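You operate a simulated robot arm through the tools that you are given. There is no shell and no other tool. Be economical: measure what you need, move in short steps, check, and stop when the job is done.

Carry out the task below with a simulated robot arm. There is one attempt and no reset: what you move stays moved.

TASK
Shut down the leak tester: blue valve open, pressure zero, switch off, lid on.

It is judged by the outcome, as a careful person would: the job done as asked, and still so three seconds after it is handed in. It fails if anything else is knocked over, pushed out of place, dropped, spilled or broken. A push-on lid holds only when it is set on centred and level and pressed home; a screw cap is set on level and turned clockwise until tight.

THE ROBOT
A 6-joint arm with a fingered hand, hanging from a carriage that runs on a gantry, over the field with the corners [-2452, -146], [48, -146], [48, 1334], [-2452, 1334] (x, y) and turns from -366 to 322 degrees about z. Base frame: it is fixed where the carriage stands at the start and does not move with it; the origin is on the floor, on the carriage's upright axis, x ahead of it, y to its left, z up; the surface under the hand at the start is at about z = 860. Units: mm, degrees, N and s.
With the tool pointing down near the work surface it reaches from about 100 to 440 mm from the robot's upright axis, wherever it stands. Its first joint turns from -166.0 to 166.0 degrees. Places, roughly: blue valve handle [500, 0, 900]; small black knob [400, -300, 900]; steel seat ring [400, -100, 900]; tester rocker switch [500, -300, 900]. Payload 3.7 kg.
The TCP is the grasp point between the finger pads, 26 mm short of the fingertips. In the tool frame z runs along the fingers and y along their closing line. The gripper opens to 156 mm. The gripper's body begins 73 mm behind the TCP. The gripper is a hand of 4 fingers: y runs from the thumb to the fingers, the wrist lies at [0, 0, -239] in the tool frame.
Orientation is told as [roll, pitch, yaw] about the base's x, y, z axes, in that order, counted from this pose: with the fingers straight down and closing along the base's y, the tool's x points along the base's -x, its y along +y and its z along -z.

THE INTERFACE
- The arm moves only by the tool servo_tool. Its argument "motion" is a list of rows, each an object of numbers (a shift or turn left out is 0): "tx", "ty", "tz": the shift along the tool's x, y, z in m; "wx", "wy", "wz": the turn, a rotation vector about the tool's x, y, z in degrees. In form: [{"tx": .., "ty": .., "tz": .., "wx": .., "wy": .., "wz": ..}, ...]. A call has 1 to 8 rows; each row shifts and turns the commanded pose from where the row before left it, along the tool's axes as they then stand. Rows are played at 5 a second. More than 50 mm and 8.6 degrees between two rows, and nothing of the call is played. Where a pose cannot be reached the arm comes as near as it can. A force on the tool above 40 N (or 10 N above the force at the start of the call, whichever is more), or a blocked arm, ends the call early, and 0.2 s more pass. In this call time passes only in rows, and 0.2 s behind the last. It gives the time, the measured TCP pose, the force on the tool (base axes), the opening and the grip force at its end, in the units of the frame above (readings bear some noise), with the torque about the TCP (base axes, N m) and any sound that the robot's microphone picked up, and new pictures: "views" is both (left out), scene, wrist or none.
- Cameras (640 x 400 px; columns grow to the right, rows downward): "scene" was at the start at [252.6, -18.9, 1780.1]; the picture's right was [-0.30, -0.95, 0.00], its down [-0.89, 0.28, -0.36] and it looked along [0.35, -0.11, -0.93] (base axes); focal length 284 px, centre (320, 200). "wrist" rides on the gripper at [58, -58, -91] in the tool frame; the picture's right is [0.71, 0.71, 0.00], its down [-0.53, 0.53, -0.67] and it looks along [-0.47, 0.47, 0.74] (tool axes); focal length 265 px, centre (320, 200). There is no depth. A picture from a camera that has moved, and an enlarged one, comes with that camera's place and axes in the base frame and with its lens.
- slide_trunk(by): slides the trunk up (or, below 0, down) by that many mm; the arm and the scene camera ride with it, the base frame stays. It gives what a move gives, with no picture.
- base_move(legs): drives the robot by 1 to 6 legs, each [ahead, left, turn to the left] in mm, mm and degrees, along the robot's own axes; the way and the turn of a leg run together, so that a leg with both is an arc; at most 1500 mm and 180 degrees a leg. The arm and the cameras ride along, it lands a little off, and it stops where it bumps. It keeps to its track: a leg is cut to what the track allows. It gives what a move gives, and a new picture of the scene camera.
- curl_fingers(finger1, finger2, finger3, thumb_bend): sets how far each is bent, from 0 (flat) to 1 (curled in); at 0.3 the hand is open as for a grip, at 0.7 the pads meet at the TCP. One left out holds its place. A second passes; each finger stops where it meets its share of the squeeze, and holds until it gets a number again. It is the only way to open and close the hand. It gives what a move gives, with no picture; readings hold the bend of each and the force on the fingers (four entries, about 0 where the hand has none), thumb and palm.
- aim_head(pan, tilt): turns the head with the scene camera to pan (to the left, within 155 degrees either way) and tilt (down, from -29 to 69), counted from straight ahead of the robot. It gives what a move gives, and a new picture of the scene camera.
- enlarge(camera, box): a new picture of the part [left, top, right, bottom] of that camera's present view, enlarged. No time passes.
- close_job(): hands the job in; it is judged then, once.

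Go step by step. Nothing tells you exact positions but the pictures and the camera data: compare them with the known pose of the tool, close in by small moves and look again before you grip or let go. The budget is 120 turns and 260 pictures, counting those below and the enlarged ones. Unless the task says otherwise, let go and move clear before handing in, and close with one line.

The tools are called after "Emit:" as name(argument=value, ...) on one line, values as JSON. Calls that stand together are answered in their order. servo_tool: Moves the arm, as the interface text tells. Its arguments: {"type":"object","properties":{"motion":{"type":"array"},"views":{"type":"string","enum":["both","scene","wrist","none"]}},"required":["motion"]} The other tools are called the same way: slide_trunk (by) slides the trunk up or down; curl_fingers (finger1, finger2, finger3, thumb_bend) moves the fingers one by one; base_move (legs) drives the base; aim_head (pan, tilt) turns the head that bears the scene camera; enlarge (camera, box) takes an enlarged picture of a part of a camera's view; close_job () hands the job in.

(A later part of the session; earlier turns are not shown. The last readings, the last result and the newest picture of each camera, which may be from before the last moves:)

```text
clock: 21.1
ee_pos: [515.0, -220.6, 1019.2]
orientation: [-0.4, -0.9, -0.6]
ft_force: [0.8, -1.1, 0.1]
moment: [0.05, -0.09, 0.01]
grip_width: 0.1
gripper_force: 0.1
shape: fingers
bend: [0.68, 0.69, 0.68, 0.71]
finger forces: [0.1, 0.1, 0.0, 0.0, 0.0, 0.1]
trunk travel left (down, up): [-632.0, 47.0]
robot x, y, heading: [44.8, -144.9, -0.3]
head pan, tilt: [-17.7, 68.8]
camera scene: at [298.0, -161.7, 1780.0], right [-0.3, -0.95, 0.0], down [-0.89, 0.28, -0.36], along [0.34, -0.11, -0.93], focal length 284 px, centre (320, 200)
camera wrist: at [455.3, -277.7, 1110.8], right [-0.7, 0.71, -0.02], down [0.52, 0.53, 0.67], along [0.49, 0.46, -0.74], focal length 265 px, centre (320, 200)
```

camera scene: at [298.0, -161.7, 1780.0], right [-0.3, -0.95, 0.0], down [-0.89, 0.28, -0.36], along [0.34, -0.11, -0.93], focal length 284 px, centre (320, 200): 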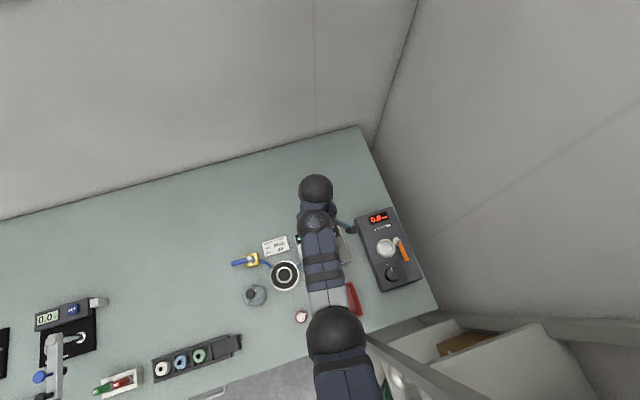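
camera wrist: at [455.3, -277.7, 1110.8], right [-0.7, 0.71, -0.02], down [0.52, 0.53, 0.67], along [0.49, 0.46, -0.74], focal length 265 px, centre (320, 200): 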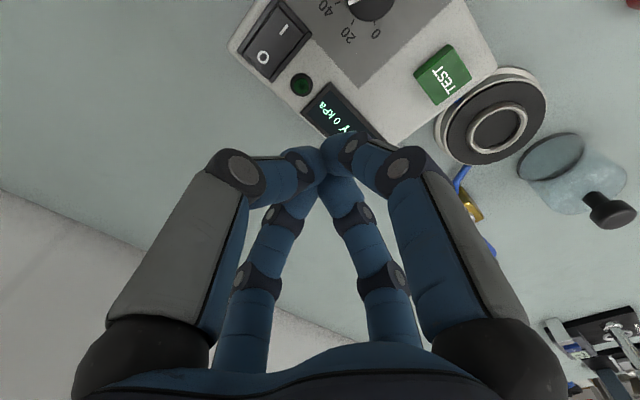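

I'll read the dial from this close-up view.

Emit:
enlarge(camera="wrist", box=[220, 0, 480, 163])

Emit:
servo_tool(motion=[{"tx": 0.04}, {"tx": 0.035, "ty": -0.03}], views="wrist")

```text
2.45 times, centred on (350, 82) of wrist
camera zoom: at [455.3, -277.7, 1110.8], right [-0.7, 0.71, -0.02], down [0.52, 0.53, 0.67], along [0.49, 0.46, -0.74], focal length 651 px, centre (246, 491)
```

zoom: 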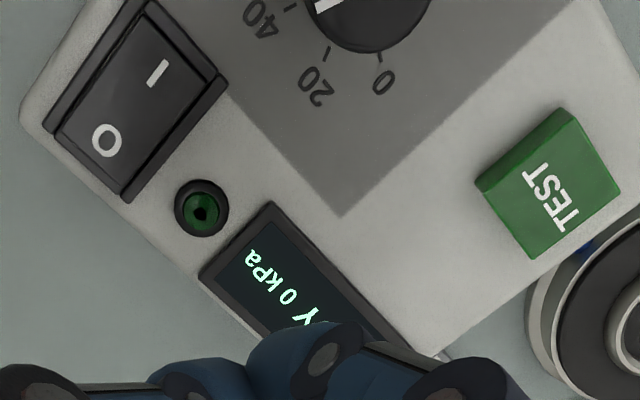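

```text
clock: 21.7
ee_pos: [457.1, -248.1, 1016.1]
orientation: [0.9, -1.9, -0.5]
ft_force: [0.1, 0.9, 0.1]
moment: [0.0, 0.05, 0.01]
grip_width: 0.0
gripper_force: 0.0
shape: fingers
bend: [0.68, 0.69, 0.68, 0.71]
finger forces: [0.0, 0.1, 0.0, 0.1, 0.0, 0.1]
out of reach, approached as far as the arm can: row 2
trunk travel left (down, up): [-632.0, 47.0]
robot x, y, heading: [47.9, -141.9, -0.1]
head pan, tilt: [-17.7, 68.8]
camera wrist: at [395.9, -306.2, 1105.6], right [-0.7, 0.71, -0.01], down [0.51, 0.51, 0.69], along [0.5, 0.48, -0.72], focal length 265 px, centre (320, 200)
```

wrist: 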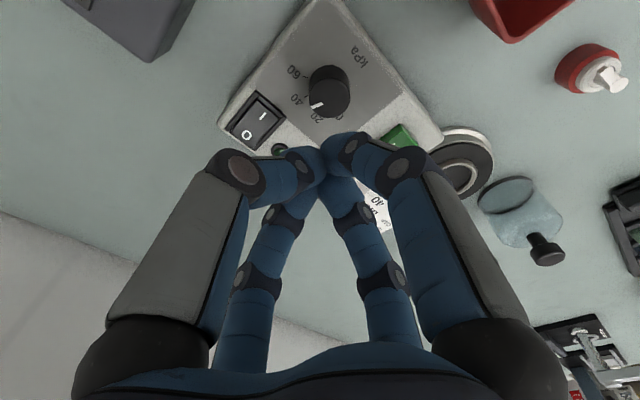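

Dial ticks fit a centre near (444, -250), with 40→0 being about 78° counterclockwise. I'll pre-rotate the hand clockwise by 40° above the knob and open it partly.

Emit:
servo_tool(motion=[{"tx": 0.013, "ty": -0.003, "tz": 0.03, "wy": 1.9, "wx": -0.9}, {"wz": 8}, {"wz": 8}, {"wz": 8}, {"wz": 8}, {"wz": 8}], views="none")

Emit:
curl_fingers(finger1=0.52, finger2=0.52, finger3=0.52, thumb_bend=0.52)

Emit:
servo_tool(motion=[{}])

```text
clock: 23.1
ee_pos: [429.2, -253.6, 987.7]
orientation: [-0.3, 1.0, -40.7]
ft_force: [0.3, -0.2, -0.8]
moment: [0.03, -0.02, 0.0]
grip_width: 0.1
gripper_force: 0.1
shape: fingers
bend: [0.68, 0.69, 0.68, 0.71]
finger forces: [0.0, 0.0, 0.0, 0.0, 0.1, 0.0]
trunk travel left (down, up): [-632.0, 47.0]
robot x, y, heading: [44.7, -146.4, 0.0]
head pan, tilt: [-17.7, 68.8]
```

```text
clock: 24.1
ee_pos: [430.1, -253.2, 988.0]
orientation: [-0.2, 1.0, -40.7]
ft_force: [0.2, -0.1, -0.3]
moment: [0.0, -0.01, 0.01]
grip_width: 44.6
gripper_force: 0.0
shape: fingers
bend: [0.52, 0.52, 0.52, 0.52]
finger forces: [0.0, 0.0, 0.1, 0.1, 0.0, 0.0]
trunk travel left (down, up): [-632.0, 47.0]
robot x, y, heading: [45.8, -141.0, -0.0]
head pan, tilt: [-17.7, 68.8]
```

```text
clock: 24.5
ee_pos: [427.7, -252.5, 988.1]
orientation: [-0.3, 1.2, -40.6]
ft_force: [0.0, -0.4, 0.1]
moment: [-0.01, -0.02, 0.02]
grip_width: 44.4
gripper_force: 0.1
shape: fingers
bend: [0.52, 0.52, 0.52, 0.52]
finger forces: [0.1, 0.1, 0.0, 0.0, 0.1, 0.0]
trunk travel left (down, up): [-632.0, 47.0]
robot x, y, heading: [47.9, -138.5, 0.1]
head pan, tilt: [-17.7, 68.8]
camera scene: at [298.2, -161.7, 1780.1], right [-0.3, -0.95, 0.0], down [-0.89, 0.28, -0.36], along [0.35, -0.11, -0.93], focal length 284 px, centre (320, 200)
camera wrist: at [347.7, -259.9, 1081.2], right [-0.08, 1.0, 0.01], down [0.75, 0.05, 0.66], along [0.65, 0.06, -0.75], focal length 265 px, centre (320, 200)
```

scene: 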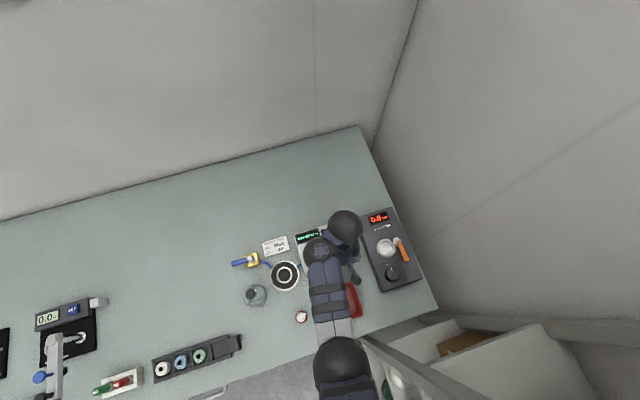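
wrist: 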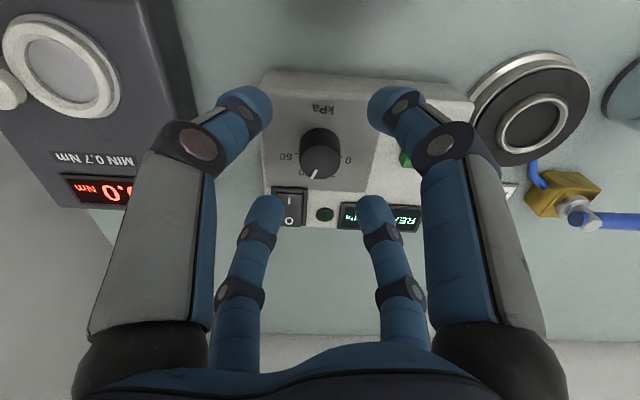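

Triangulating gives the knob's top at z≈928, its centre at (445, -251) and the panel at about 905. I'll centre over it and go down to about TCP 932.

Emit:
servo_tool(motion=[{"tx": -0.0108, "ty": 0.0119}, {"tz": 0.03}])

```text
clock: 25.1
ee_pos: [446.0, -251.4, 957.8]
orientation: [-0.2, 0.9, -40.7]
ft_force: [0.4, -0.7, 0.7]
moment: [-0.01, -0.01, 0.01]
grip_width: 44.9
gripper_force: 0.0
shape: fingers
bend: [0.52, 0.52, 0.52, 0.52]
finger forces: [0.0, 0.0, 0.0, 0.1, 0.0, 0.0]
trunk travel left (down, up): [-632.0, 47.0]
robot x, y, heading: [44.9, -141.1, 0.1]
head pan, tilt: [-17.7, 68.8]
camera scene: at [298.3, -161.6, 1780.2], right [-0.3, -0.95, 0.0], down [-0.89, 0.28, -0.36], along [0.35, -0.11, -0.93], focal length 284 px, centre (320, 200)
camera wrist: at [364.6, -258.4, 1050.4], right [-0.08, 1.0, 0.01], down [0.75, 0.05, 0.66], along [0.66, 0.06, -0.75], focal length 265 px, centre (320, 200)
```

scene: 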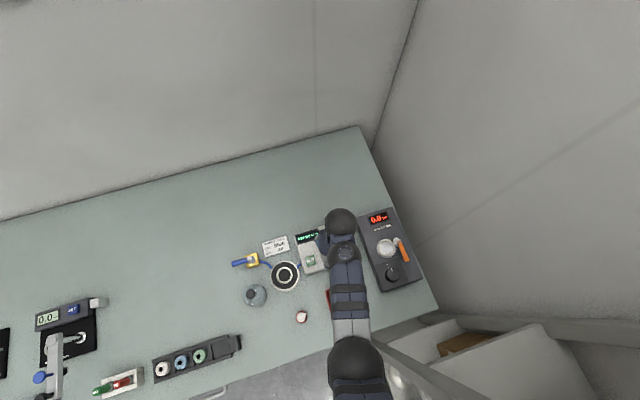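
wrist: 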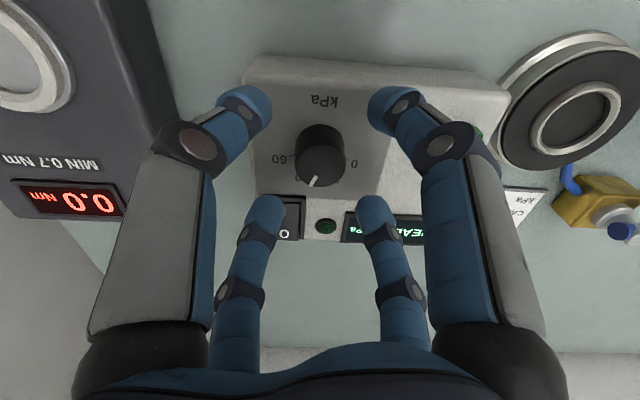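

The hand is centred on the knob. I'll descend to grip height and close.

Emit:
servo_tool(motion=[{"tz": 0.014}, {"tz": 0.012}], views="wrist")

Emit:
curl_fingers(finger1=0.66, finger2=0.66, finger3=0.66, thumb_bend=0.66)

Emit:
servo_tool(motion=[{}], views="wrist")

```text
clock: 25.7
ee_pos: [450.8, -252.3, 939.0]
orientation: [0.0, 0.4, -40.7]
ft_force: [-3.4, 0.7, 20.3]
moment: [-0.14, -0.23, -0.03]
grip_width: 45.4
gripper_force: 9.8
shape: fingers
bend: [0.52, 0.52, 0.54, 0.52]
finger forces: [0.1, 7.1, 7.9, 0.1, 5.0, 0.2]
trunk travel left (down, up): [-632.0, 47.0]
robot x, y, heading: [44.4, -142.0, 0.1]
head pan, tilt: [-17.7, 68.8]
stopped in row 2: the force on the tool passed its limit at 59 N (the readings are from after the stop); the commanded pose is now the measured one
camera wrist: at [369.3, -259.5, 1032.0], right [-0.07, 1.0, 0.01], down [0.75, 0.05, 0.66], along [0.66, 0.05, -0.75], focal length 265 px, centre (320, 200)
```

wrist: 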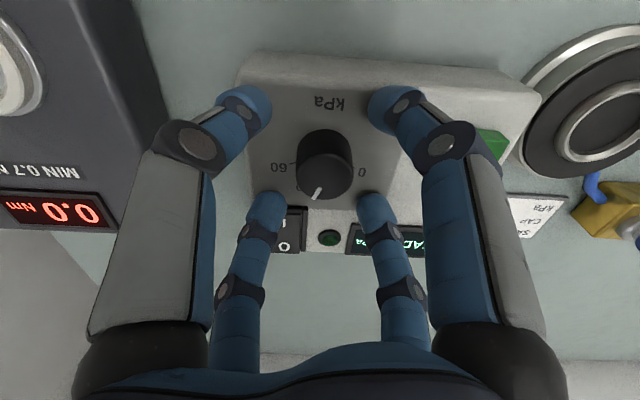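

```text
clock: 26.7
ee_pos: [448.4, -252.3, 937.7]
orientation: [-0.1, 0.6, -40.7]
ft_force: [0.8, 0.2, 1.7]
moment: [0.0, -0.01, 0.04]
grip_width: 16.6
gripper_force: 6.8
shape: fingers
bend: [0.62, 0.63, 0.64, 0.64]
finger forces: [3.8, 3.0, 2.3, 0.0, 4.1, 0.1]
trunk travel left (down, up): [-632.0, 47.0]
robot x, y, heading: [45.5, -143.1, -0.2]
head pan, tilt: [-17.7, 68.8]
```

```text
clock: 27.1
ee_pos: [449.3, -253.0, 938.5]
orientation: [-0.1, 0.6, -40.8]
ft_force: [0.9, -0.6, 1.5]
moment: [-0.03, -0.02, -0.01]
grip_width: 16.6
gripper_force: 6.3
shape: fingers
bend: [0.62, 0.63, 0.64, 0.64]
finger forces: [4.0, 2.8, 2.2, 0.0, 4.0, 0.0]
trunk travel left (down, up): [-632.0, 47.0]
robot x, y, heading: [44.7, -144.0, -0.0]
head pan, tilt: [-17.7, 68.8]
camera wrist: at [367.5, -259.1, 1030.4], right [-0.07, 1.0, 0.01], down [0.75, 0.05, 0.66], along [0.66, 0.05, -0.75], focal length 265 px, centre (320, 200)
```

wrist: 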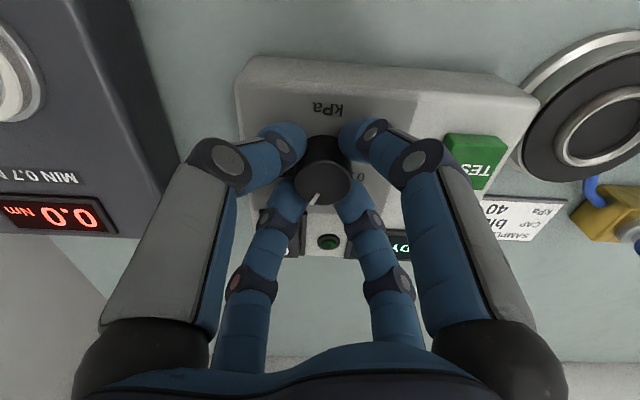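

The fingers hold the knob on all sides. I'll tighten slightly and turn counterclockwise in steps.

Emit:
curl_fingers(finger1=0.69, finger2=0.69, finger3=0.69, thumb_bend=0.69)

Emit:
servo_tool(motion=[{"wz": -8}, {"wz": -8}, {"wz": -8}, {"wz": -8}, {"wz": -8}], views="wrist")

```text
clock: 28.1
ee_pos: [448.6, -253.4, 938.1]
orientation: [-0.1, 0.6, -40.7]
ft_force: [-0.4, -0.5, 1.6]
moment: [-0.03, 0.01, 0.0]
grip_width: 15.7
gripper_force: 11.6
shape: fingers
bend: [0.62, 0.63, 0.64, 0.65]
finger forces: [6.2, 5.4, 4.4, 0.1, 7.8, 0.0]
trunk travel left (down, up): [-632.0, 47.0]
robot x, y, heading: [46.1, -145.7, -0.1]
head pan, tilt: [-17.7, 68.8]
```

```text
clock: 29.3
ee_pos: [449.2, -252.8, 937.2]
orientation: [0.5, 0.5, -0.6]
ft_force: [0.3, 3.5, 0.1]
moment: [0.08, -0.04, 0.0]
grip_width: 15.9
gripper_force: 12.3
shape: fingers
bend: [0.63, 0.63, 0.64, 0.65]
finger forces: [5.8, 7.0, 4.9, 0.0, 6.4, 0.0]
trunk travel left (down, up): [-632.0, 47.0]
robot x, y, heading: [46.7, -141.7, -0.1]
head pan, tilt: [-17.7, 68.8]
camera wrist: at [391.0, -310.3, 1030.0], right [-0.7, 0.71, 0.01], down [0.54, 0.52, 0.67], along [0.47, 0.47, -0.74], focal length 265 px, centre (320, 200)
```

wrist: 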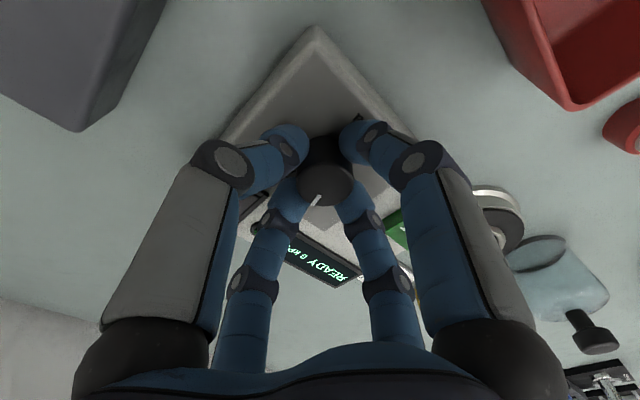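

The knob turns with the hand, about 40° so far. I'll continue toward the zero mark.

Emit:
servo_tool(motion=[{"wz": -8}, {"wz": -8}, {"wz": -8}, {"wz": -8}], views="wrist")

Emit:
enlarge(camera="wrist", box=[220, 90, 420, 215])

```text
clock: 30.3
ee_pos: [449.1, -251.4, 937.0]
orientation: [0.6, 0.2, 31.5]
ft_force: [1.4, 3.3, -1.0]
moment: [0.1, -0.04, -0.05]
grip_width: 15.7
gripper_force: 12.3
shape: fingers
bend: [0.63, 0.63, 0.64, 0.65]
finger forces: [5.3, 6.8, 5.6, 0.0, 6.6, 0.0]
trunk travel left (down, up): [-632.0, 47.0]
robot x, y, heading: [45.3, -141.7, -0.4]
head pan, tilt: [-17.7, 68.8]
camera wrist: at [430.4, -331.9, 1029.6], right [-0.97, 0.23, 0.01], down [0.18, 0.72, 0.67], along [0.15, 0.65, -0.74], focal length 265 px, centre (320, 200)
```

wrist: 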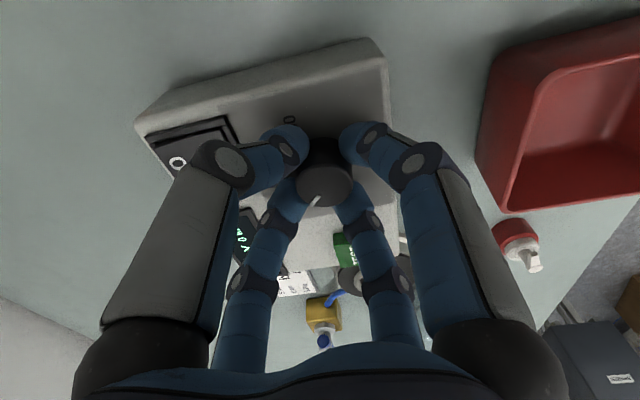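

```text
3.20 times, centred on (320, 152) of wrist
camera zoom: at [430.4, -331.9, 1029.6], right [-0.97, 0.23, 0.01], down [0.18, 0.72, 0.67], along [0.15, 0.65, -0.74], focal length 849 px, centre (320, 352)
```

zoom: 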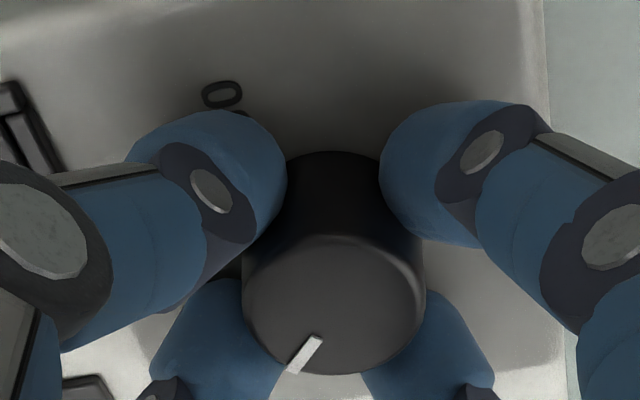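

Pointer angle is now about 48–50° and the zero tick is at about 58°. I'll turn a little more and watch for a stop.

Emit:
servo_tool(motion=[{"wz": -4}, {"wz": -4}], views="wrist")

Emit:
curl_fingers(finger1=0.52, finger2=0.52, finger3=0.52, thumb_bend=0.52)

Emit:
servo_tool(motion=[{"tz": -0.02}, {"tz": -0.02}])

Emit:
enlarge(camera="wrist", box=[220, 90, 420, 215])

```text
clock: 30.9
ee_pos: [449.0, -251.9, 937.7]
orientation: [0.6, 0.1, 39.5]
ft_force: [2.4, 2.9, -2.9]
moment: [0.1, -0.05, 0.0]
grip_width: 15.5
gripper_force: 11.9
shape: fingers
bend: [0.63, 0.63, 0.64, 0.65]
finger forces: [5.2, 6.3, 5.6, 0.0, 7.2, 0.2]
trunk travel left (down, up): [-632.0, 47.0]
robot x, y, heading: [44.7, -144.8, -0.1]
head pan, tilt: [-17.7, 68.8]
camera wrist: at [441.4, -333.4, 1029.7], right [-1.0, 0.1, 0.01], down [0.08, 0.74, 0.67], along [0.06, 0.67, -0.74], focal length 265 px, centre (320, 200)
```

wrist: 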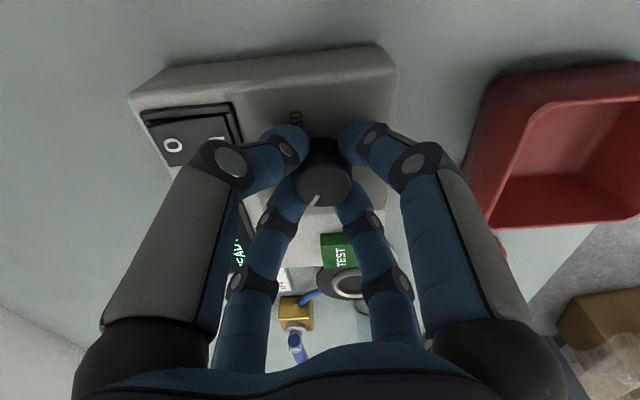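

```text
clock: 31.9
ee_pos: [451.0, -253.2, 938.6]
orientation: [0.4, 0.1, 39.3]
ft_force: [-4.6, -1.0, 26.7]
moment: [-0.36, -0.21, -0.14]
grip_width: 41.4
gripper_force: 12.8
shape: fingers
bend: [0.53, 0.52, 0.53, 0.53]
finger forces: [5.8, 0.6, 7.1, 0.1, 12.5, 0.0]
trunk travel left (down, up): [-632.0, 47.0]
robot x, y, heading: [44.2, -139.4, -0.1]
head pan, tilt: [-17.7, 68.8]
```

```text
clock: 32.5
ee_pos: [449.5, -251.8, 975.6]
orientation: [0.5, 0.1, 39.3]
ft_force: [-0.1, -0.1, 0.4]
moment: [0.0, -0.01, 0.0]
grip_width: 44.4
gripper_force: 0.0
shape: fingers
bend: [0.52, 0.52, 0.52, 0.52]
finger forces: [0.0, 0.1, 0.0, 0.1, 0.0, 0.1]
trunk travel left (down, up): [-632.0, 47.0]
robot x, y, heading: [46.0, -142.0, -0.2]
head pan, tilt: [-17.7, 68.8]
camera scene: at [298.1, -161.7, 1780.0], right [-0.3, -0.95, 0.0], down [-0.89, 0.28, -0.36], along [0.35, -0.11, -0.93], focal length 284 px, centre (320, 200)
camera wrist: at [441.6, -334.2, 1068.8], right [-0.99, 0.1, 0.01], down [0.08, 0.74, 0.67], along [0.06, 0.67, -0.74], focal length 265 px, centre (320, 200)
```

scene: 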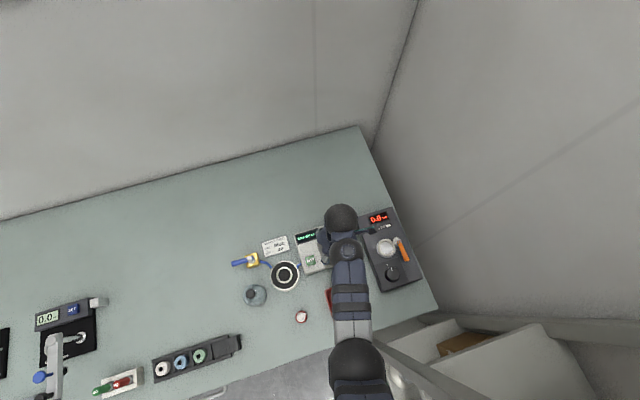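
wrist: 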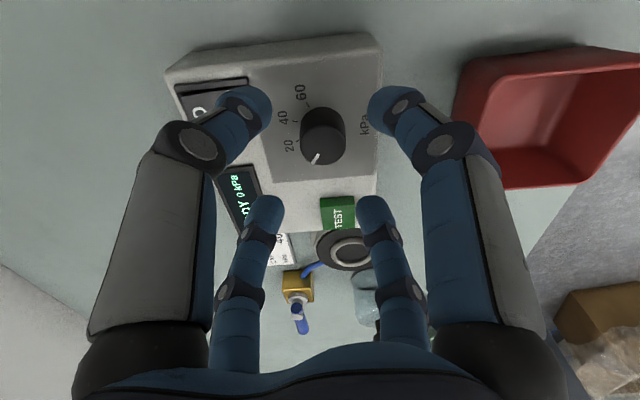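

```text
3.20 times, centred on (320, 152) of wrist
camera zoom: at [441.6, -334.2, 1068.8], right [-0.99, 0.1, 0.01], down [0.08, 0.74, 0.67], along [0.06, 0.67, -0.74], focal length 849 px, centre (320, 352)
```

zoom: 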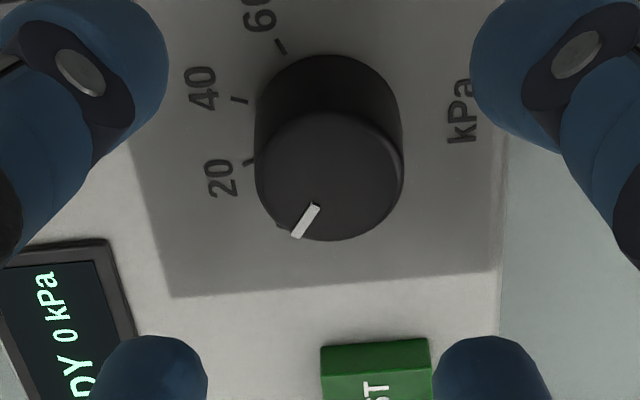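

By the 20/40/60 ticks (43.5° apart) zero lies at about 64°, and the pointer is at about 56°. I'll regrip and turn roughly 8° more, slowly.

Emit:
servo_tool(motion=[{"tz": 0.018}, {"tz": 0.016}], views="none")

Emit:
curl_fingers(finger1=0.69, finger2=0.69, finger3=0.69, thumb_bend=0.69)

Emit:
servo_tool(motion=[{"wz": -4}, {"wz": -4}], views="wrist")

Emit:
enlarge(camera="wrist", box=[220, 90, 420, 215])

```text
clock: 33.1
ee_pos: [448.0, -251.2, 944.0]
orientation: [0.6, 0.2, 39.3]
ft_force: [0.0, 1.5, 0.0]
moment: [0.02, 0.01, -0.01]
grip_width: 44.8
gripper_force: 0.2
shape: fingers
bend: [0.52, 0.52, 0.52, 0.52]
finger forces: [0.0, 0.1, 0.0, 0.1, 0.1, 0.1]
trunk travel left (down, up): [-632.0, 47.0]
robot x, y, heading: [44.7, -140.7, -0.2]
head pan, tilt: [-17.7, 68.8]
```

```text
clock: 34.1
ee_pos: [448.9, -251.8, 942.8]
orientation: [0.6, 0.1, 39.3]
ft_force: [0.4, -1.5, -1.4]
moment: [-0.04, -0.02, 0.03]
grip_width: 14.1
gripper_force: 11.4
shape: fingers
bend: [0.63, 0.63, 0.64, 0.65]
finger forces: [5.6, 5.7, 4.4, 0.1, 6.9, 0.1]
trunk travel left (down, up): [-632.0, 47.0]
robot x, y, heading: [46.6, -139.9, 0.3]
head pan, tilt: [-17.7, 68.8]
```

```text
clock: 34.7
ee_pos: [448.4, -252.0, 942.9]
orientation: [0.6, 0.1, 47.4]
ft_force: [0.7, 1.4, -0.9]
moment: [0.03, -0.04, -0.02]
grip_width: 14.0
gripper_force: 11.6
shape: fingers
bend: [0.63, 0.63, 0.64, 0.65]
finger forces: [5.4, 6.0, 5.2, 0.0, 6.5, 0.1]
trunk travel left (down, up): [-632.0, 47.0]
robot x, y, heading: [44.9, -142.6, 0.0]
head pan, tilt: [-17.7, 68.8]
camera wrist: at [452.8, -333.6, 1035.3], right [-1.0, -0.04, 0.01], down [-0.03, 0.74, 0.67], along [-0.03, 0.67, -0.74], focal length 265 px, centre (320, 200)
```

wrist: 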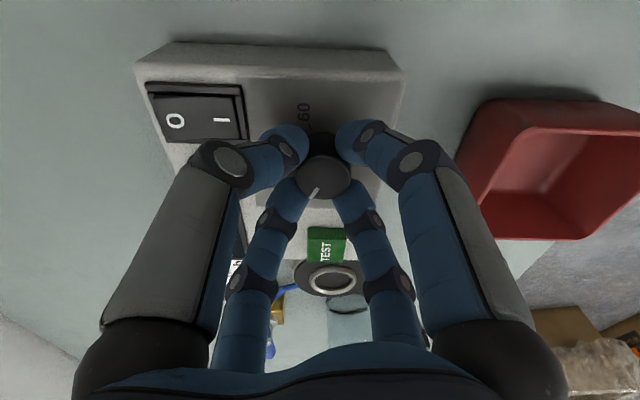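

```text
3.20 times, centred on (320, 152) of wrist
camera zoom: at [452.8, -333.6, 1035.3], right [-1.0, -0.04, 0.01], down [-0.03, 0.74, 0.67], along [-0.03, 0.67, -0.74], focal length 849 px, centre (320, 352)
```

zoom: 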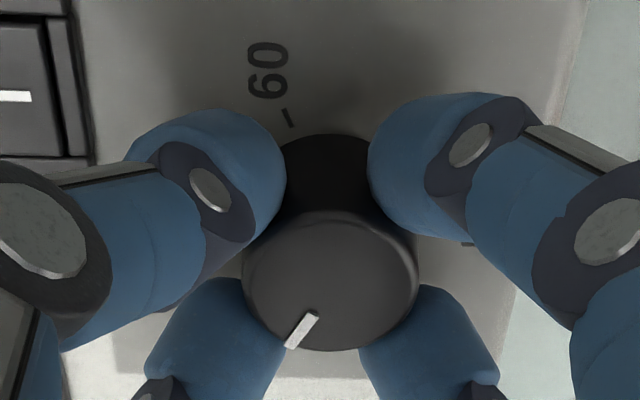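

The pointer is at about 60–62°. I'll add 3°, release, lift, and swing the camera to see the zero tick.

Emit:
servo_tool(motion=[{"wz": -3}], views="none")

Emit:
curl_fingers(finger1=0.52, finger2=0.52, finger3=0.52, thumb_bend=0.52)

Emit:
servo_tool(motion=[{"tz": -0.025}, {"tz": -0.02, "wz": 8}, {"wz": 8}, {"wz": 8}, {"wz": 8}, {"wz": 8}, {"wz": 8}, {"wz": 8}], views="wrist")

Emit:
enlarge(camera="wrist", box=[220, 60, 420, 185])

```text
clock: 35.1
ee_pos: [449.6, -252.0, 943.8]
orientation: [0.5, -0.1, 50.2]
ft_force: [-0.1, 2.7, -0.4]
moment: [0.07, -0.01, 0.01]
grip_width: 13.7
gripper_force: 12.0
shape: fingers
bend: [0.63, 0.63, 0.64, 0.65]
finger forces: [5.2, 6.5, 5.5, 0.0, 6.3, 0.0]
trunk travel left (down, up): [-632.0, 47.0]
robot x, y, heading: [49.0, -142.1, 0.0]
head pan, tilt: [-17.7, 68.8]
```

```text
clock: 36.1
ee_pos: [449.7, -253.3, 944.4]
orientation: [0.6, -0.1, 50.2]
ft_force: [0.9, 0.5, 0.0]
moment: [-0.01, 0.0, -0.01]
grip_width: 44.7
gripper_force: 0.0
shape: fingers
bend: [0.52, 0.52, 0.52, 0.52]
finger forces: [0.1, 0.1, 0.0, 0.1, 0.1, 0.0]
trunk travel left (down, up): [-632.0, 47.0]
robot x, y, heading: [47.3, -139.4, -0.1]
head pan, tilt: [-17.7, 68.8]
```

```text
clock: 37.9
ee_pos: [448.9, -253.1, 987.6]
orientation: [0.1, 0.6, -5.9]
ft_force: [0.2, -0.2, -0.4]
moment: [0.03, 0.0, -0.01]
grip_width: 44.9
gripper_force: 0.1
shape: fingers
bend: [0.52, 0.52, 0.52, 0.52]
finger forces: [0.0, 0.0, 0.1, 0.1, 0.1, 0.0]
trunk travel left (down, up): [-632.0, 47.0]
robot x, y, heading: [47.2, -144.3, -0.0]
head pan, tilt: [-17.7, 68.8]
camera wrist: at [385.9, -304.8, 1081.0], right [-0.63, 0.78, 0.01], down [0.58, 0.47, 0.66], along [0.51, 0.43, -0.75], focal length 265 px, centre (320, 200)
```

wrist: 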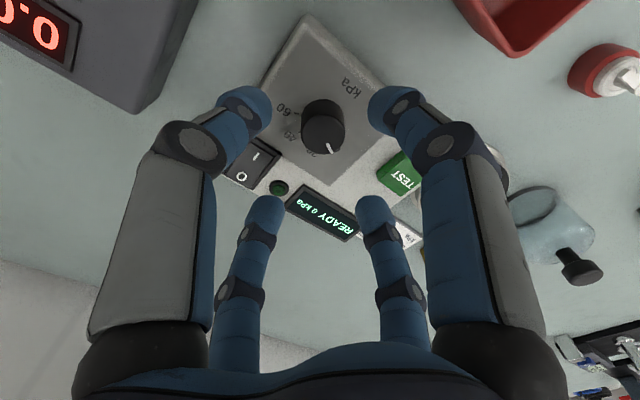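

```text
3.20 times, centred on (320, 122) of wrist
camera zoom: at [385.9, -304.8, 1081.0], right [-0.63, 0.78, 0.01], down [0.58, 0.47, 0.66], along [0.51, 0.43, -0.75], focal length 849 px, centre (320, 448)
```

zoom: 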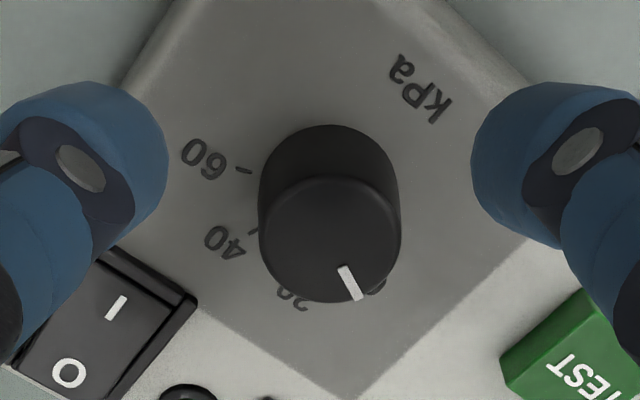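

The zero is hidden behind the knob from here. I'll move the hand aside and look with the scene camera zoomed in.

Emit:
servo_tool(motion=[{"ty": 0.045}, {"ty": 0.045}, {"ty": 0.045}, {"ty": 0.045}], views="scene")

Emit:
enlarge(camera="scene", box=[290, 220, 354, 260])

```text
clock: 38.9
ee_pos: [466.1, -82.6, 989.3]
orientation: [-0.2, 0.5, -5.7]
ft_force: [-0.3, 0.6, 0.1]
moment: [0.0, 0.01, -0.02]
grip_width: 45.1
gripper_force: 0.0
shape: fingers
bend: [0.52, 0.52, 0.52, 0.52]
finger forces: [0.0, 0.0, 0.0, 0.1, 0.1, 0.1]
out of reach, approached as far as the arm can: row 4
trunk travel left (down, up): [-632.0, 47.0]
robot x, y, heading: [45.6, -138.5, 0.0]
head pan, tilt: [-17.7, 68.8]
camera scene: at [298.1, -161.9, 1780.1], right [-0.3, -0.95, 0.0], down [-0.89, 0.28, -0.36], along [0.35, -0.11, -0.93], focal length 284 px, centre (320, 200)
```

scene: 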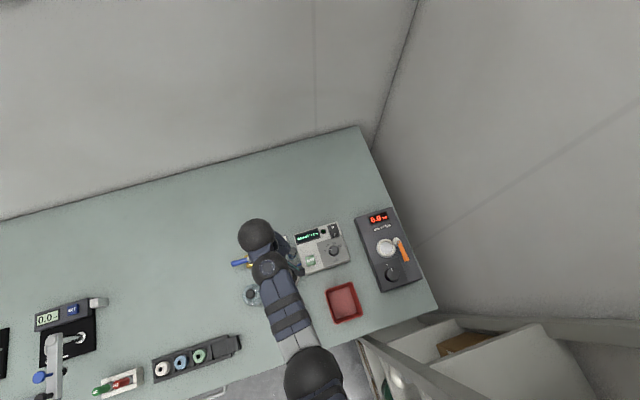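

```text
10.00 times, centred on (322, 240) of scene
camera zoom: at [298.1, -161.9, 1780.1], right [-0.3, -0.95, 0.0], down [-0.89, 0.28, -0.36], along [0.35, -0.11, -0.93], focal length 2837 px, centre (300, -200)
```

zoom: 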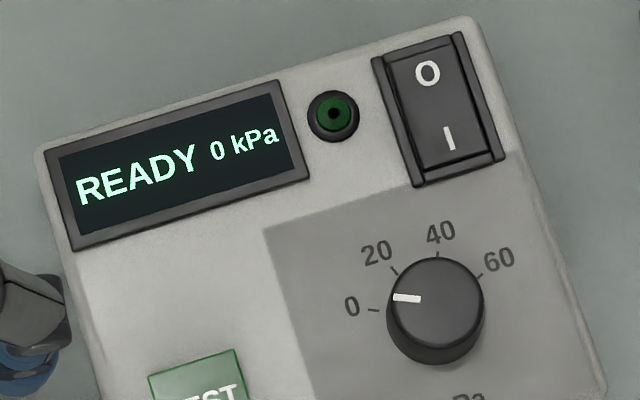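

The pointer now lines up with the 0 tick, so pressure is at zero. Next is the switch, with the "O" end at (520, -273, 912). I'll curl the fingers and leave the thumb out as a prod, then look at it.

Emit:
curl_fingers(finger1=1.0, finger2=1.0, finger3=1.0, thumb_bend=0.55)

Emit:
servo_tool(motion=[{"ty": -0.04}, {"ty": -0.04}, {"ty": -0.04}, {"ty": -0.02, "wy": -6}, {"wy": -6}, {"wy": -6}])

```text
clock: 39.9
ee_pos: [466.6, -81.5, 990.0]
orientation: [-0.2, 0.4, -5.7]
ft_force: [0.1, -0.3, -0.1]
moment: [0.02, 0.03, -0.02]
grip_width: 20.1
gripper_force: 0.0
shape: fingers
bend: [0.75, 0.74, 0.75, 0.55]
finger forces: [0.1, 0.1, 0.1, 0.1, 0.0, 0.0]
trunk travel left (down, up): [-632.0, 47.0]
robot x, y, heading: [45.1, -142.2, 0.0]
head pan, tilt: [-17.7, 68.8]
```

```text
clock: 41.3
ee_pos: [456.0, -216.7, 991.2]
orientation: [0.2, -17.5, -6.0]
ft_force: [1.0, -0.8, 0.8]
moment: [0.02, 0.05, -0.02]
grip_width: 19.8
gripper_force: 0.1
shape: fingers
bend: [0.76, 0.74, 0.76, 0.55]
finger forces: [0.1, 0.0, 0.1, 0.0, 0.0, 0.2]
out of reach, approached as far as the arm can: row 4
trunk travel left (down, up): [-632.0, 47.0]
robot x, y, heading: [44.3, -142.2, -0.2]
head pan, tilt: [-17.7, 68.8]
camera scene: at [298.1, -161.7, 1780.1], right [-0.3, -0.95, 0.0], down [-0.89, 0.28, -0.36], along [0.35, -0.11, -0.93], focal length 284 px, centre (320, 200)
camera wrist: at [367.2, -267.2, 1060.9], right [-0.6, 0.77, -0.21], down [0.35, 0.49, 0.8], along [0.72, 0.41, -0.56], focal length 265 px, centre (320, 200)
```

scene: 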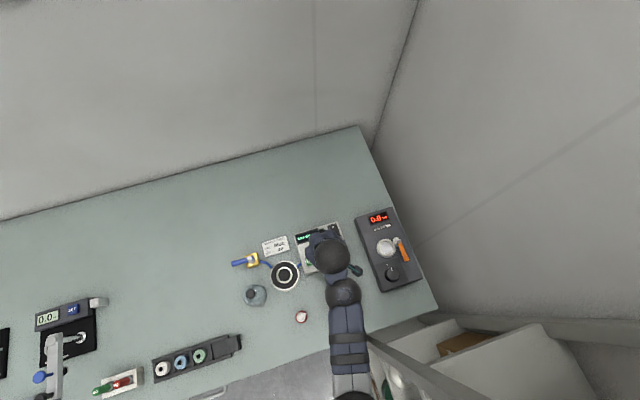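
wrist: 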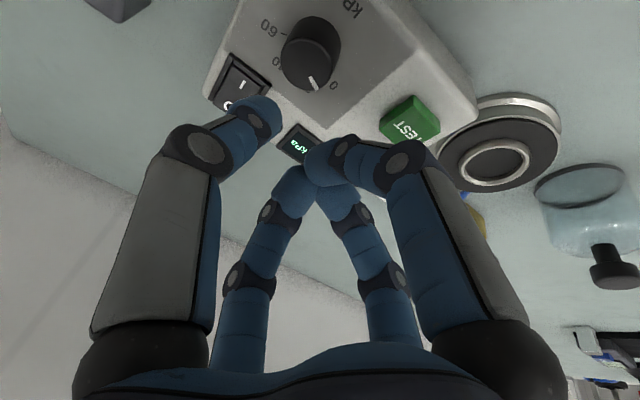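

The thumb tip sits out to the -y side. I'll roll the hand 20° so the thumb becomes the lowest point, then look again.

Emit:
servo_tool(motion=[{"tx": -0.015, "wx": -7}, {"tx": -0.015, "wx": -7}, {"tx": -0.015, "wx": -7}])

```text
clock: 42.1
ee_pos: [498.8, -220.8, 1003.8]
orientation: [21.6, -17.3, -5.9]
ft_force: [0.2, -0.1, -1.0]
moment: [0.0, -0.02, -0.03]
grip_width: 19.6
gripper_force: 0.1
shape: fingers
bend: [0.76, 0.74, 0.76, 0.55]
finger forces: [0.1, 0.1, 0.0, 0.0, 0.0, 0.1]
trunk travel left (down, up): [-632.0, 47.0]
robot x, y, heading: [45.1, -146.3, -0.1]
head pan, tilt: [-17.7, 68.8]
camera scene: at [298.0, -161.6, 1780.1], right [-0.3, -0.95, 0.0], down [-0.89, 0.28, -0.36], along [0.35, -0.11, -0.93], focal length 284 px, centre (320, 200)
camera wrist: at [414.9, -299.8, 1048.3], right [-0.68, 0.73, 0.03], down [0.28, 0.22, 0.93], along [0.68, 0.65, -0.35], focal length 265 px, centre (320, 200)
```

scene: 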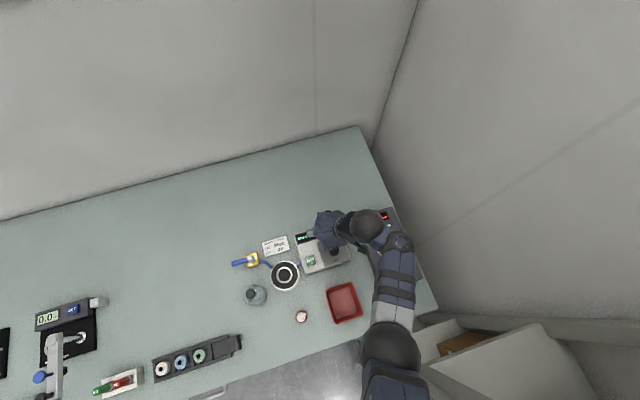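
wrist: 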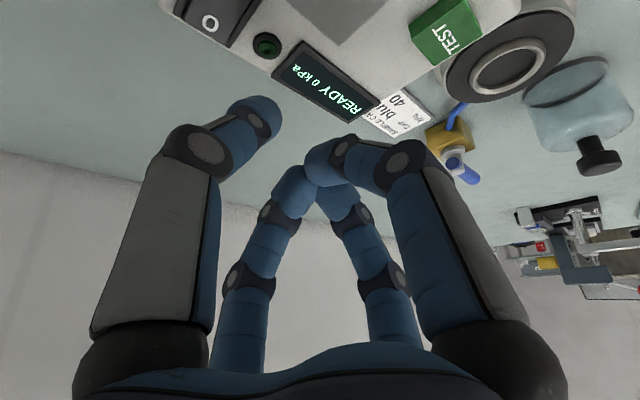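

I'll move the thumb tip above the O end of the switch and check the alignment.

Emit:
servo_tool(motion=[{"tx": -0.0044, "ty": -0.0175, "tz": 0.0126}, {"tx": -0.0044, "ty": -0.0175, "tz": 0.0126}])

Emit:
enlarge(camera="wrist", box=[120, 0, 376, 160])

Emit:
enlarge(camera="scene", box=[280, 200, 376, 260])

```text
clock: 42.7
ee_pos: [515.8, -246.4, 971.3]
orientation: [21.3, -17.5, -5.8]
ft_force: [-0.1, 1.0, -0.1]
moment: [-0.02, -0.01, -0.02]
grip_width: 19.7
gripper_force: 0.1
shape: fingers
bend: [0.76, 0.74, 0.76, 0.55]
finger forces: [0.1, 0.1, 0.1, 0.0, 0.0, 0.0]
trunk travel left (down, up): [-632.0, 47.0]
robot x, y, heading: [43.2, -140.9, 0.1]
head pan, tilt: [-17.7, 68.8]
camera scene: at [298.0, -161.7, 1780.1], right [-0.3, -0.95, 0.0], down [-0.89, 0.28, -0.36], along [0.35, -0.11, -0.93], focal length 284 px, centre (320, 200)
camera wrist: at [432.5, -325.4, 1016.4], right [-0.68, 0.73, 0.03], down [0.28, 0.22, 0.93], along [0.68, 0.65, -0.36], focal length 265 px, centre (320, 200)
```

scene: 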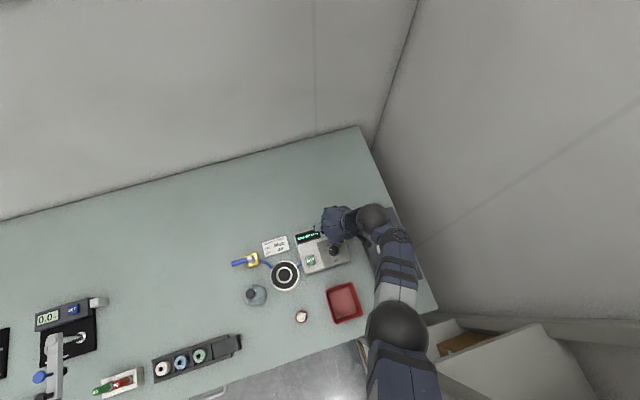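
wrist: 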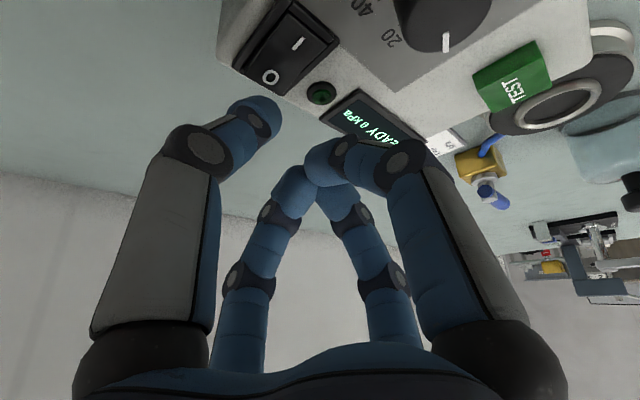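

```text
2.50 times, centred on (248, 80) of wrist
camera zoom: at [432.5, -325.4, 1016.4], right [-0.68, 0.73, 0.03], down [0.28, 0.22, 0.93], along [0.68, 0.65, -0.36], focal length 664 px, centre (500, 500)
```

zoom: 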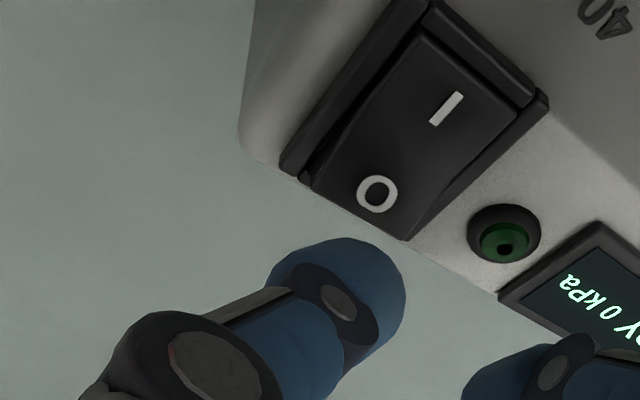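

```text
6.67 times, centred on (328, 230) of scene
camera zoom: at [298.0, -161.7, 1780.1], right [-0.3, -0.95, 0.0], down [-0.89, 0.28, -0.36], along [0.35, -0.11, -0.93], focal length 1891 px, centre (267, 0)
```

zoom: 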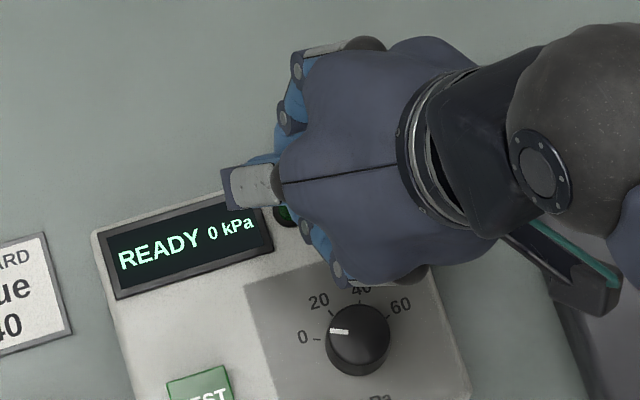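

The thumb tip is just above the O end. I'll press straight down in small steps.

Emit:
servo_tool(motion=[{"tx": 0.0053, "ty": -0.0028, "tz": 0.0061}, {"tx": 0.00184, "ty": -0.0021, "tz": 0.0053}, {"tx": 0.0012, "ty": -0.0014, "tz": 0.0035}, {"tx": 0.0012, "ty": -0.0014, "tz": 0.0035}, {"tx": 0.0012, "ty": -0.0014, "tz": 0.0035}], views="wrist")

Emit:
enlarge(camera="wrist", box=[120, 0, 376, 160])

```text
clock: 43.9
ee_pos: [517.7, -250.9, 949.4]
orientation: [21.0, -18.0, -5.9]
ft_force: [0.8, -7.6, 26.9]
moment: [-0.73, 0.03, -0.02]
grip_width: 8.9
gripper_force: 12.7
shape: fingers
bend: [0.76, 0.74, 0.76, 0.58]
finger forces: [0.1, 0.1, 0.0, 0.0, 25.9, 0.0]
trunk travel left (down, up): [-632.0, 47.0]
robot x, y, heading: [46.3, -142.2, -0.1]
head pan, tilt: [-17.7, 68.8]
camera wrist: at [434.6, -329.2, 993.5], right [-0.68, 0.73, 0.02], down [0.27, 0.22, 0.94], along [0.68, 0.64, -0.35], focal length 265 px, centre (320, 200)
```

wrist: 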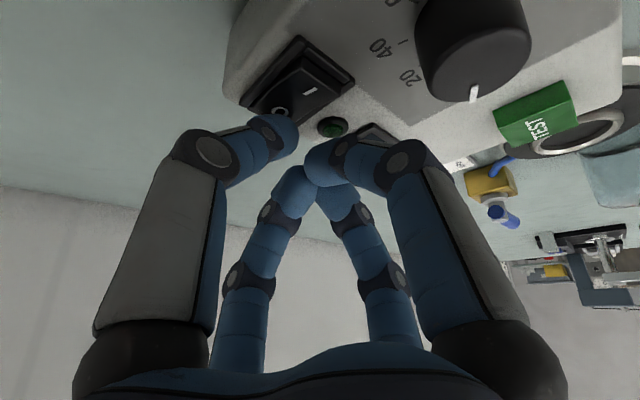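

```text
2.50 times, centred on (248, 80) of wrist
camera zoom: at [434.6, -329.2, 993.5], right [-0.68, 0.73, 0.02], down [0.27, 0.22, 0.94], along [0.68, 0.64, -0.35], focal length 664 px, centre (500, 500)
```

zoom: 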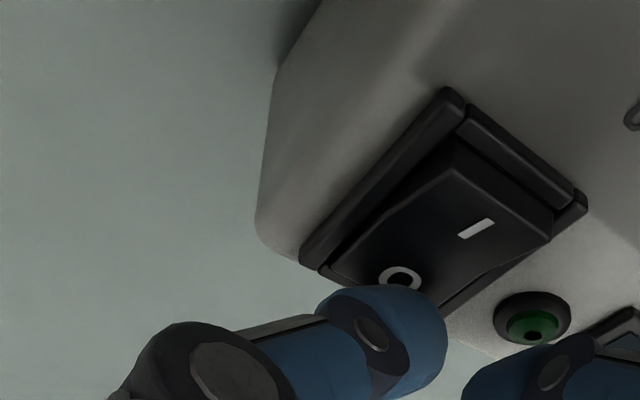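

The rocker has flipped and the display looks dark. I'll back off and confirm.

Emit:
servo_tool(motion=[{"tx": -0.009, "ty": 0.0105, "tz": -0.0265}, {"tx": -0.009, "ty": 0.0105, "tz": -0.0265}, {"wx": 7}, {"wx": 7, "ty": 0.03}, {"wx": 7, "ty": 0.04}, {"ty": 0.04}, {"ty": 0.03}], views="none")

Emit:
enlarge(camera="scene", box=[290, 220, 354, 260])

Emit:
enlarge(camera="scene", box=[220, 210, 380, 310])

```text
clock: 45.5
ee_pos: [521.9, -105.8, 1015.3]
orientation: [0.3, -17.5, -5.6]
ft_force: [0.5, 0.3, 0.7]
moment: [0.06, -0.01, -0.01]
grip_width: 19.6
gripper_force: 0.1
shape: fingers
bend: [0.76, 0.75, 0.76, 0.55]
finger forces: [0.0, 0.0, 0.1, 0.0, 0.0, 0.0]
trunk travel left (down, up): [-632.0, 47.0]
robot x, y, heading: [50.3, -143.5, -0.0]
head pan, tilt: [-17.7, 68.8]
```

```text
10.00 times, centred on (322, 240) of scene
camera zoom: at [298.0, -161.8, 1780.1], right [-0.3, -0.95, 0.0], down [-0.89, 0.28, -0.36], along [0.35, -0.11, -0.93], focal length 2837 px, centre (300, -200)
```

zoom: 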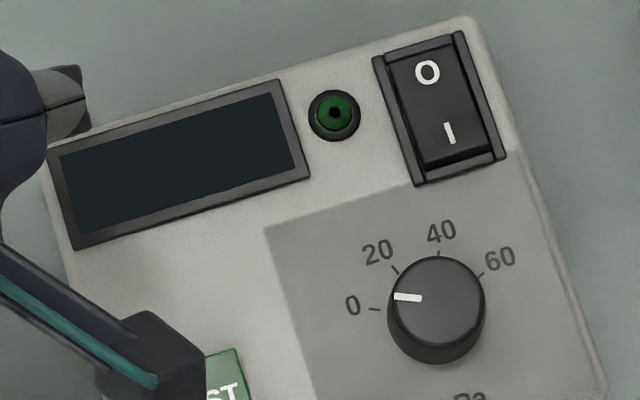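

```text
4.00 times, centred on (300, 260) of scene
camera zoom: at [298.0, -161.8, 1780.1], right [-0.3, -0.95, 0.0], down [-0.89, 0.28, -0.36], along [0.35, -0.11, -0.93], focal length 1135 px, centre (400, -40)
```

zoom: 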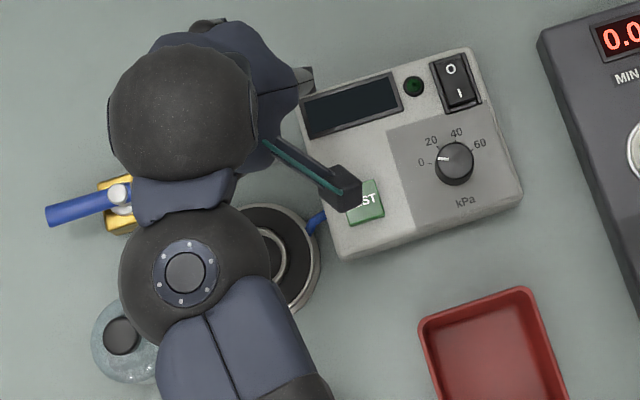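

The switch is off: display blank, rocker over, dial still at 0. Now the lid: I'll drive left, level the tool and open the fingers partly to look at the glass bell.

Emit:
base_move(legs=[[0, 105, 0]])

Emit:
curl_fingers(finger1=0.5, finger2=0.5, finger3=0.5, thumb_bend=0.5)

Emit:
servo_tool(motion=[{"wy": 6}, {"wy": 6}, {"wy": 5.5, "wz": -5.5}, {"tx": 0.04}, {"tx": 0.04}])

```text
clock: 46.6
ee_pos: [522.3, -1.5, 1017.0]
orientation: [0.3, -17.5, -5.8]
ft_force: [-0.2, -0.3, -0.3]
moment: [-0.02, 0.02, 0.0]
grip_width: 19.4
gripper_force: 0.1
shape: fingers
bend: [0.76, 0.75, 0.76, 0.55]
finger forces: [0.0, 0.1, 0.0, 0.0, 0.1, 0.1]
trunk travel left (down, up): [-632.0, 47.0]
robot x, y, heading: [46.5, -40.2, 0.2]
head pan, tilt: [-17.7, 68.8]
camera scene: at [298.0, -57.2, 1780.1], right [-0.3, -0.95, 0.0], down [-0.89, 0.28, -0.36], along [0.35, -0.11, -0.93], focal length 284 px, centre (320, 200)
```

scene: 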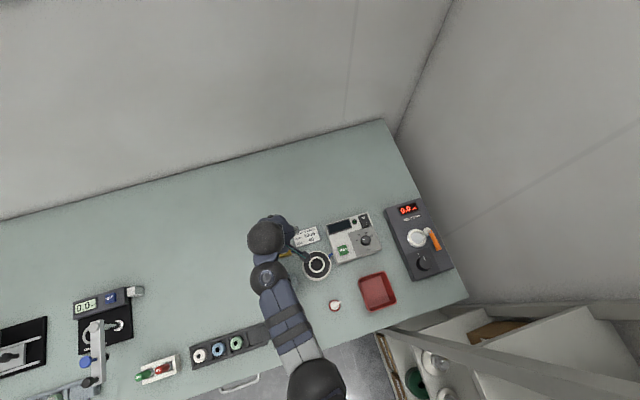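

```text
clock: 47.6
ee_pos: [522.5, -1.3, 1016.5]
orientation: [0.3, -17.5, -5.8]
ft_force: [-0.2, 0.4, -0.6]
moment: [0.0, -0.02, 0.01]
grip_width: 50.5
gripper_force: 0.1
shape: fingers
bend: [0.5, 0.5, 0.5, 0.5]
finger forces: [0.0, 0.1, 0.0, 0.1, 0.0, 0.0]
trunk travel left (down, up): [-632.0, 47.0]
robot x, y, heading: [46.0, -37.3, 0.0]
head pan, tilt: [-17.7, 68.8]
```

```text
clock: 48.9
ee_pos: [443.2, -1.9, 1017.5]
orientation: [0.0, 0.0, -0.3]
ft_force: [0.1, 0.0, 0.5]
moment: [-0.01, 0.05, 0.04]
grip_width: 50.6
gripper_force: 0.1
shape: fingers
bend: [0.5, 0.5, 0.5, 0.5]
finger forces: [0.0, 0.0, 0.1, 0.0, 0.1, 0.0]
trunk travel left (down, up): [-632.0, 47.0]
robot x, y, heading: [46.5, -39.7, 0.0]
head pan, tilt: [-17.7, 68.8]
camera scene: at [298.1, -57.2, 1780.2], right [-0.3, -0.95, 0.0], down [-0.89, 0.28, -0.36], along [0.35, -0.11, -0.93], focal length 284 px, centre (320, 200)
camera wrist: at [384.9, -58.8, 1109.5], right [-0.7, 0.71, 0.0], down [0.53, 0.52, 0.67], along [0.47, 0.47, -0.74], focal length 265 px, centre (320, 200)
```

scene: 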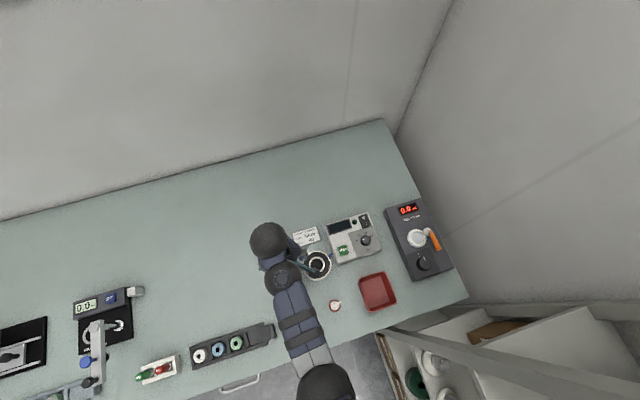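
wrist: 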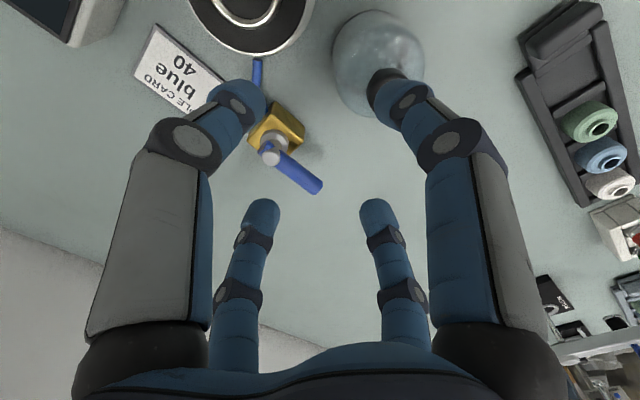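

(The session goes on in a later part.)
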